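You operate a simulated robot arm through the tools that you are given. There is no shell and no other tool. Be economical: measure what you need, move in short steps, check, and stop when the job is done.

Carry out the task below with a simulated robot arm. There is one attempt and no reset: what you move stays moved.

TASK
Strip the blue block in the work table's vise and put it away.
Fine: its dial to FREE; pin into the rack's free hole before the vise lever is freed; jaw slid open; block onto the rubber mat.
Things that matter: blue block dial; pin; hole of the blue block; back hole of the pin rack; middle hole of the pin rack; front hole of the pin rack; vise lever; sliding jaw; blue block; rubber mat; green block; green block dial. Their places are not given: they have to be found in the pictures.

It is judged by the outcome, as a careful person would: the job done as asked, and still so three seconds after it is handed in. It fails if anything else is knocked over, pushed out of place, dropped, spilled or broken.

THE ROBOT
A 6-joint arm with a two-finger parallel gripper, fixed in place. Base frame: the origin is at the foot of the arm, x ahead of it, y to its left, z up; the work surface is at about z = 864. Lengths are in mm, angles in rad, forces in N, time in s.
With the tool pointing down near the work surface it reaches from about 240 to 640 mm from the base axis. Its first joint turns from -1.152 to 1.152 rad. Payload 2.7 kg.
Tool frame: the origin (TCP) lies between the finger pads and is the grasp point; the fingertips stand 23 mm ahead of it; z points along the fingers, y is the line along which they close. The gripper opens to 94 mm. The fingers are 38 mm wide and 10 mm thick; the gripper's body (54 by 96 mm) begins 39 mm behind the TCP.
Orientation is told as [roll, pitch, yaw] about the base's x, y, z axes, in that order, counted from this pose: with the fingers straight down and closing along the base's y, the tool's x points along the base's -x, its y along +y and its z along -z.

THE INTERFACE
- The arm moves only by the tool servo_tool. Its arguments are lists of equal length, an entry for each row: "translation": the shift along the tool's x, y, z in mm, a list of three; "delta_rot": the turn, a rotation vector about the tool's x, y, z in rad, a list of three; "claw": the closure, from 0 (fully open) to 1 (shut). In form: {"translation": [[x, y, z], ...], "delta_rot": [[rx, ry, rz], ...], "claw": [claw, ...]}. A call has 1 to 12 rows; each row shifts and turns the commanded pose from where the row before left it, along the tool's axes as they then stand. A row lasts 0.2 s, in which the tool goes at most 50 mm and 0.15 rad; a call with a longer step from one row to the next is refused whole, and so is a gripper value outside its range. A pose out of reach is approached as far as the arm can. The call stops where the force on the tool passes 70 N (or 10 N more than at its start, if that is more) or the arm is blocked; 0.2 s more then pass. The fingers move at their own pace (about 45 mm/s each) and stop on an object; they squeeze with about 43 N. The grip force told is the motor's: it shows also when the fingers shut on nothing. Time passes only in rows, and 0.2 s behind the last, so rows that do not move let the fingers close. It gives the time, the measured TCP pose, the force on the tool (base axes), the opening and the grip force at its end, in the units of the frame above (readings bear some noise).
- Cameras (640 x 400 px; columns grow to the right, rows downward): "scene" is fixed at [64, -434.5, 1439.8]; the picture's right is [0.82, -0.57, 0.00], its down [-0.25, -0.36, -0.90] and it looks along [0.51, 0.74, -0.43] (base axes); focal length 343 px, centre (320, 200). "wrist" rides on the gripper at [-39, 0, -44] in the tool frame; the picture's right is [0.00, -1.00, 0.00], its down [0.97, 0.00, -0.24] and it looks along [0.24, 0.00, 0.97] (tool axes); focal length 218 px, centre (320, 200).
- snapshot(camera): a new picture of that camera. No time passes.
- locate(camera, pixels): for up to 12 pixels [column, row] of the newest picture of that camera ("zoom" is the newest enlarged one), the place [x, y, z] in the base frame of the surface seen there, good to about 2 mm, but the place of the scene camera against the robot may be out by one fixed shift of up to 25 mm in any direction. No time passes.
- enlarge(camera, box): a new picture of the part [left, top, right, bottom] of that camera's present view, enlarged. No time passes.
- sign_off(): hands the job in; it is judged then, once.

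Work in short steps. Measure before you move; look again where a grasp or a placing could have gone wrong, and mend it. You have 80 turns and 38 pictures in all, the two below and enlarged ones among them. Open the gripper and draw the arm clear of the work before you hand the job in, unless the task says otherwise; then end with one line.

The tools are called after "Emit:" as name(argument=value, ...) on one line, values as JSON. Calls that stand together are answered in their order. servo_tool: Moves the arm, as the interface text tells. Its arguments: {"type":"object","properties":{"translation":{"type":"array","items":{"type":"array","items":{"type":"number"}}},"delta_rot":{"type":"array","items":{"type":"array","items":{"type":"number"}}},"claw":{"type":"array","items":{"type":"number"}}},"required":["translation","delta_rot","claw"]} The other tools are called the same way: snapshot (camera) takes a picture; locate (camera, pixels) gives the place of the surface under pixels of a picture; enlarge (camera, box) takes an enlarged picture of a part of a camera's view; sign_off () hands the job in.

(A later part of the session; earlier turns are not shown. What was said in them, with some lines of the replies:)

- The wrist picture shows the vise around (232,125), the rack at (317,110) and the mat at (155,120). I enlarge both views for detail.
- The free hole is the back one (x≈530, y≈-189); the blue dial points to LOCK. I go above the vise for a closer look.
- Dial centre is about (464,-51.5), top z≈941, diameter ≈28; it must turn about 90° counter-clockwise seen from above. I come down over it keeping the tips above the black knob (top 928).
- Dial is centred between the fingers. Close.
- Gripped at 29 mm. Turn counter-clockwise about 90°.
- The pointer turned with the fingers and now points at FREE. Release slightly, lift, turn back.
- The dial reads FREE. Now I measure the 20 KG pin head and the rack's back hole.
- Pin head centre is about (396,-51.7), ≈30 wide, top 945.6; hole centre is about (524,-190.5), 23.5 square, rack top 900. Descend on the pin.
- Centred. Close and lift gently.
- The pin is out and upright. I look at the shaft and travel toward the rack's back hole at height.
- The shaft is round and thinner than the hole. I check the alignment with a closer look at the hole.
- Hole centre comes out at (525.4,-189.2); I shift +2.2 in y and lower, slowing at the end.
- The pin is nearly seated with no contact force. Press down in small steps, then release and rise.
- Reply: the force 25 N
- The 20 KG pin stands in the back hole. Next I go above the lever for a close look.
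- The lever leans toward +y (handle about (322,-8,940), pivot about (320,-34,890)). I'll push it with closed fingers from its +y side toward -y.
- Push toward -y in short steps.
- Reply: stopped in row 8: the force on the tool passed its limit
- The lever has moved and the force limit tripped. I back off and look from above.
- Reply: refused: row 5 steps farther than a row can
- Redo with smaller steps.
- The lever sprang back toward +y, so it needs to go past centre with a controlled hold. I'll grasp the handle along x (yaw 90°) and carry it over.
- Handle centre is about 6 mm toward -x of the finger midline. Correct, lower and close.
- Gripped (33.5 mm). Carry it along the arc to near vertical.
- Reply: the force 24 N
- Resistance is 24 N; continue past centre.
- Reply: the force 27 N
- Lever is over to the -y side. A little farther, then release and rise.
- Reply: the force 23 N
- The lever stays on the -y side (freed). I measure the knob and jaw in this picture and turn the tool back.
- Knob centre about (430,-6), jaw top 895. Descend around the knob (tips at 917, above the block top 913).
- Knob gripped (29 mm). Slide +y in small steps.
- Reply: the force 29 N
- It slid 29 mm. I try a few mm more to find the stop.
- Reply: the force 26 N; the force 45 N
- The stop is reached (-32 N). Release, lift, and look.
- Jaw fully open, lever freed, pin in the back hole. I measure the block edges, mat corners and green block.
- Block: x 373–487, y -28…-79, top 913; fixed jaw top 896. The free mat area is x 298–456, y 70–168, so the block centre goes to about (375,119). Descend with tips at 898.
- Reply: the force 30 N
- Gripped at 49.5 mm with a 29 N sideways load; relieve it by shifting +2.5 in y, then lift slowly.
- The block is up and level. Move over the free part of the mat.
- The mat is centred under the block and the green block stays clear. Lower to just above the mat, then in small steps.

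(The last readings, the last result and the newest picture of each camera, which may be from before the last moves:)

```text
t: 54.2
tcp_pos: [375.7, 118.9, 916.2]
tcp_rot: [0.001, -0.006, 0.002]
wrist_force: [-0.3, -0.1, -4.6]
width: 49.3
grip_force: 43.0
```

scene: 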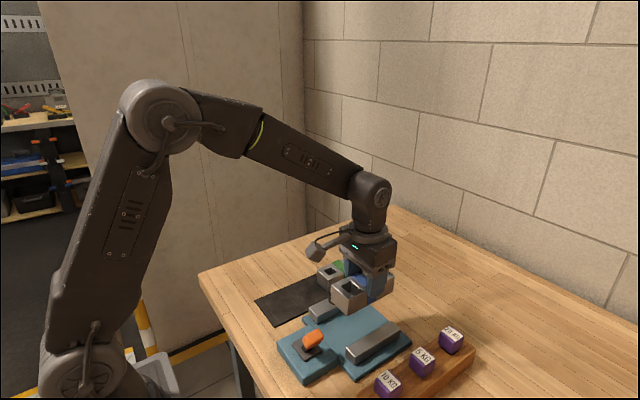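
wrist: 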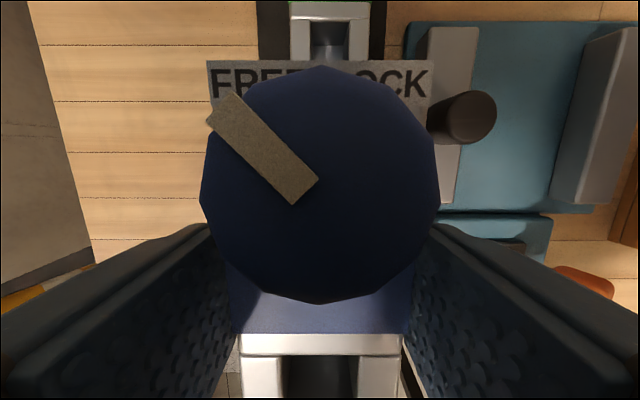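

Emit:
servo_tool(translation=[[0, 0, 1.5], [0, 0, 1.5], [0, 0, 0]], delta_rot=[[0, 0, 0], [0, 0, 0], [0, 0, 0]], claw=[1, 1, 1])

Emit:
enlarge(camera="scene", box=[230, 240, 390, 340])

```text
t: 55.0
tcp_pos: [375.4, 119.4, 912.4]
tcp_rot: [0.003, -0.006, 0.002]
wrist_force: [-0.5, -0.3, -3.6]
width: 49.7
grip_force: 42.5
```

```text
4.00 times, centred on (310, 290) of scene
```

zoom: 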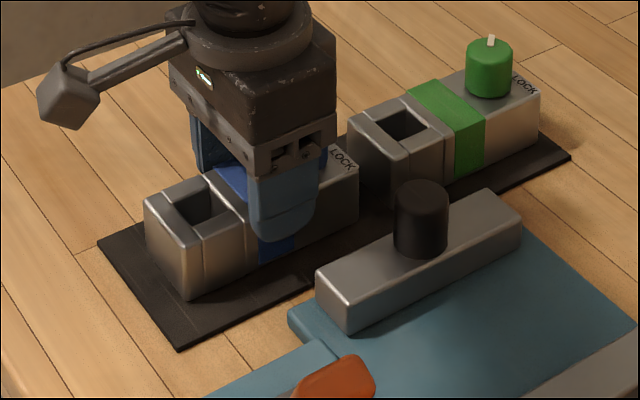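

Just above the mat; continue in 1 mm steps until contact.

Emit:
servo_tool(translation=[[0, 0, 1], [0, 0, 1], [0, 0, 1], [0, 0, 0]], delta_rot=[[0, 0, 0], [0, 0, 0], [0, 0, 0], [0, 0, 0]], claw=[1, 1, 1, 1])

```text
t: 56.0
tcp_pos: [376.4, 118.8, 911.2]
tcp_rot: [0.001, -0.007, 0.003]
wrist_force: [-11.1, -8.1, 27.5]
width: 49.8
grip_force: 43.5
```

Contact (27 N up): the block rests on the mat. Release and rise clear.

Emit:
servo_tool(translation=[[0, 0, 0], [0, 0, 0], [0, 0, 0], [0, 0, 0], [0, 0, -20], [0, 0, -40], [0, 0, -45], [0, 0, -45], [0, -45, -20], [0, -45, -20], [0, -45, -10], [0, 0, 0]], delta_rot=[[0, 0, 0], [0, 0, 0], [0, 0, 0], [0, 0, 0], [0, 0, 0], [0, 0, 0], [0, 0, 0], [0, 0, 0], [0, 0, 0], [0, 0, 0], [0, 0, 0], [0, 0, 0]], claw=[0.25, 0.25, 0.25, 0.25, 0.25, 0.25, 0.25, 0.25, 0.1, 0, 0, 0])

Emit:
snapshot(camera="wrist")

Emit:
enlarge(camera="scene", box=[230, 230, 490, 400])

```text
t: 58.6
tcp_pos: [375.4, -16.6, 1109.5]
tcp_rot: [0.0, -0.005, 0.002]
wrist_force: [0.1, -0.5, 0.0]
width: 93.7
grip_force: 0.1
```

```text
2 pictures are left
```

wrist: 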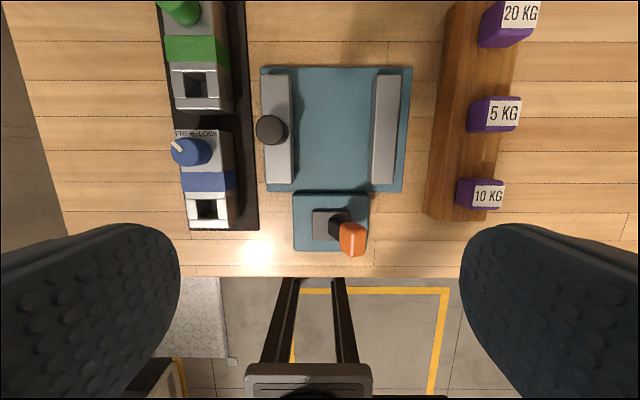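

```text
2.35 times, centred on (360, 315) of scene
```

zoom: 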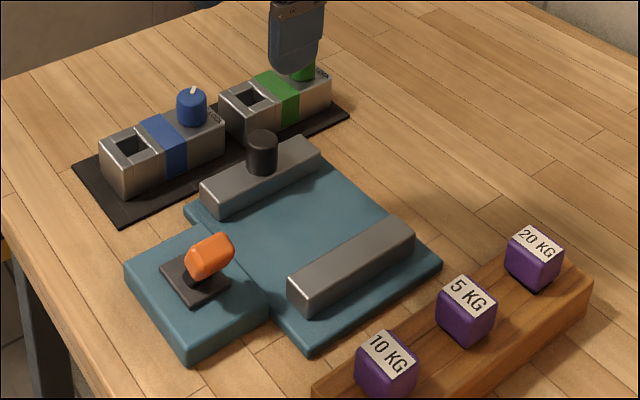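

All is in place; I check that the 20 KG head sits at the same height as the others.

Emit:
locate(camera="wrist", pixels=[[520, 14], [504, 113], [488, 196]])

```text
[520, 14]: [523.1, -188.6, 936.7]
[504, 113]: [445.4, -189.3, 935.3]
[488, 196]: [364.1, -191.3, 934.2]
```

The pin is fully seated and level with the others; everything is done and the arm is clear.

Emit:
sign_off()

```text
The job is handed in.
```

The job is handed in: the blue block's dial is on FREE, its 20 KG pin went into the rack's back hole before the vise lever was freed, the jaw is slid open to its stop, and the block sits on the rubber mat, with nothing else moved.
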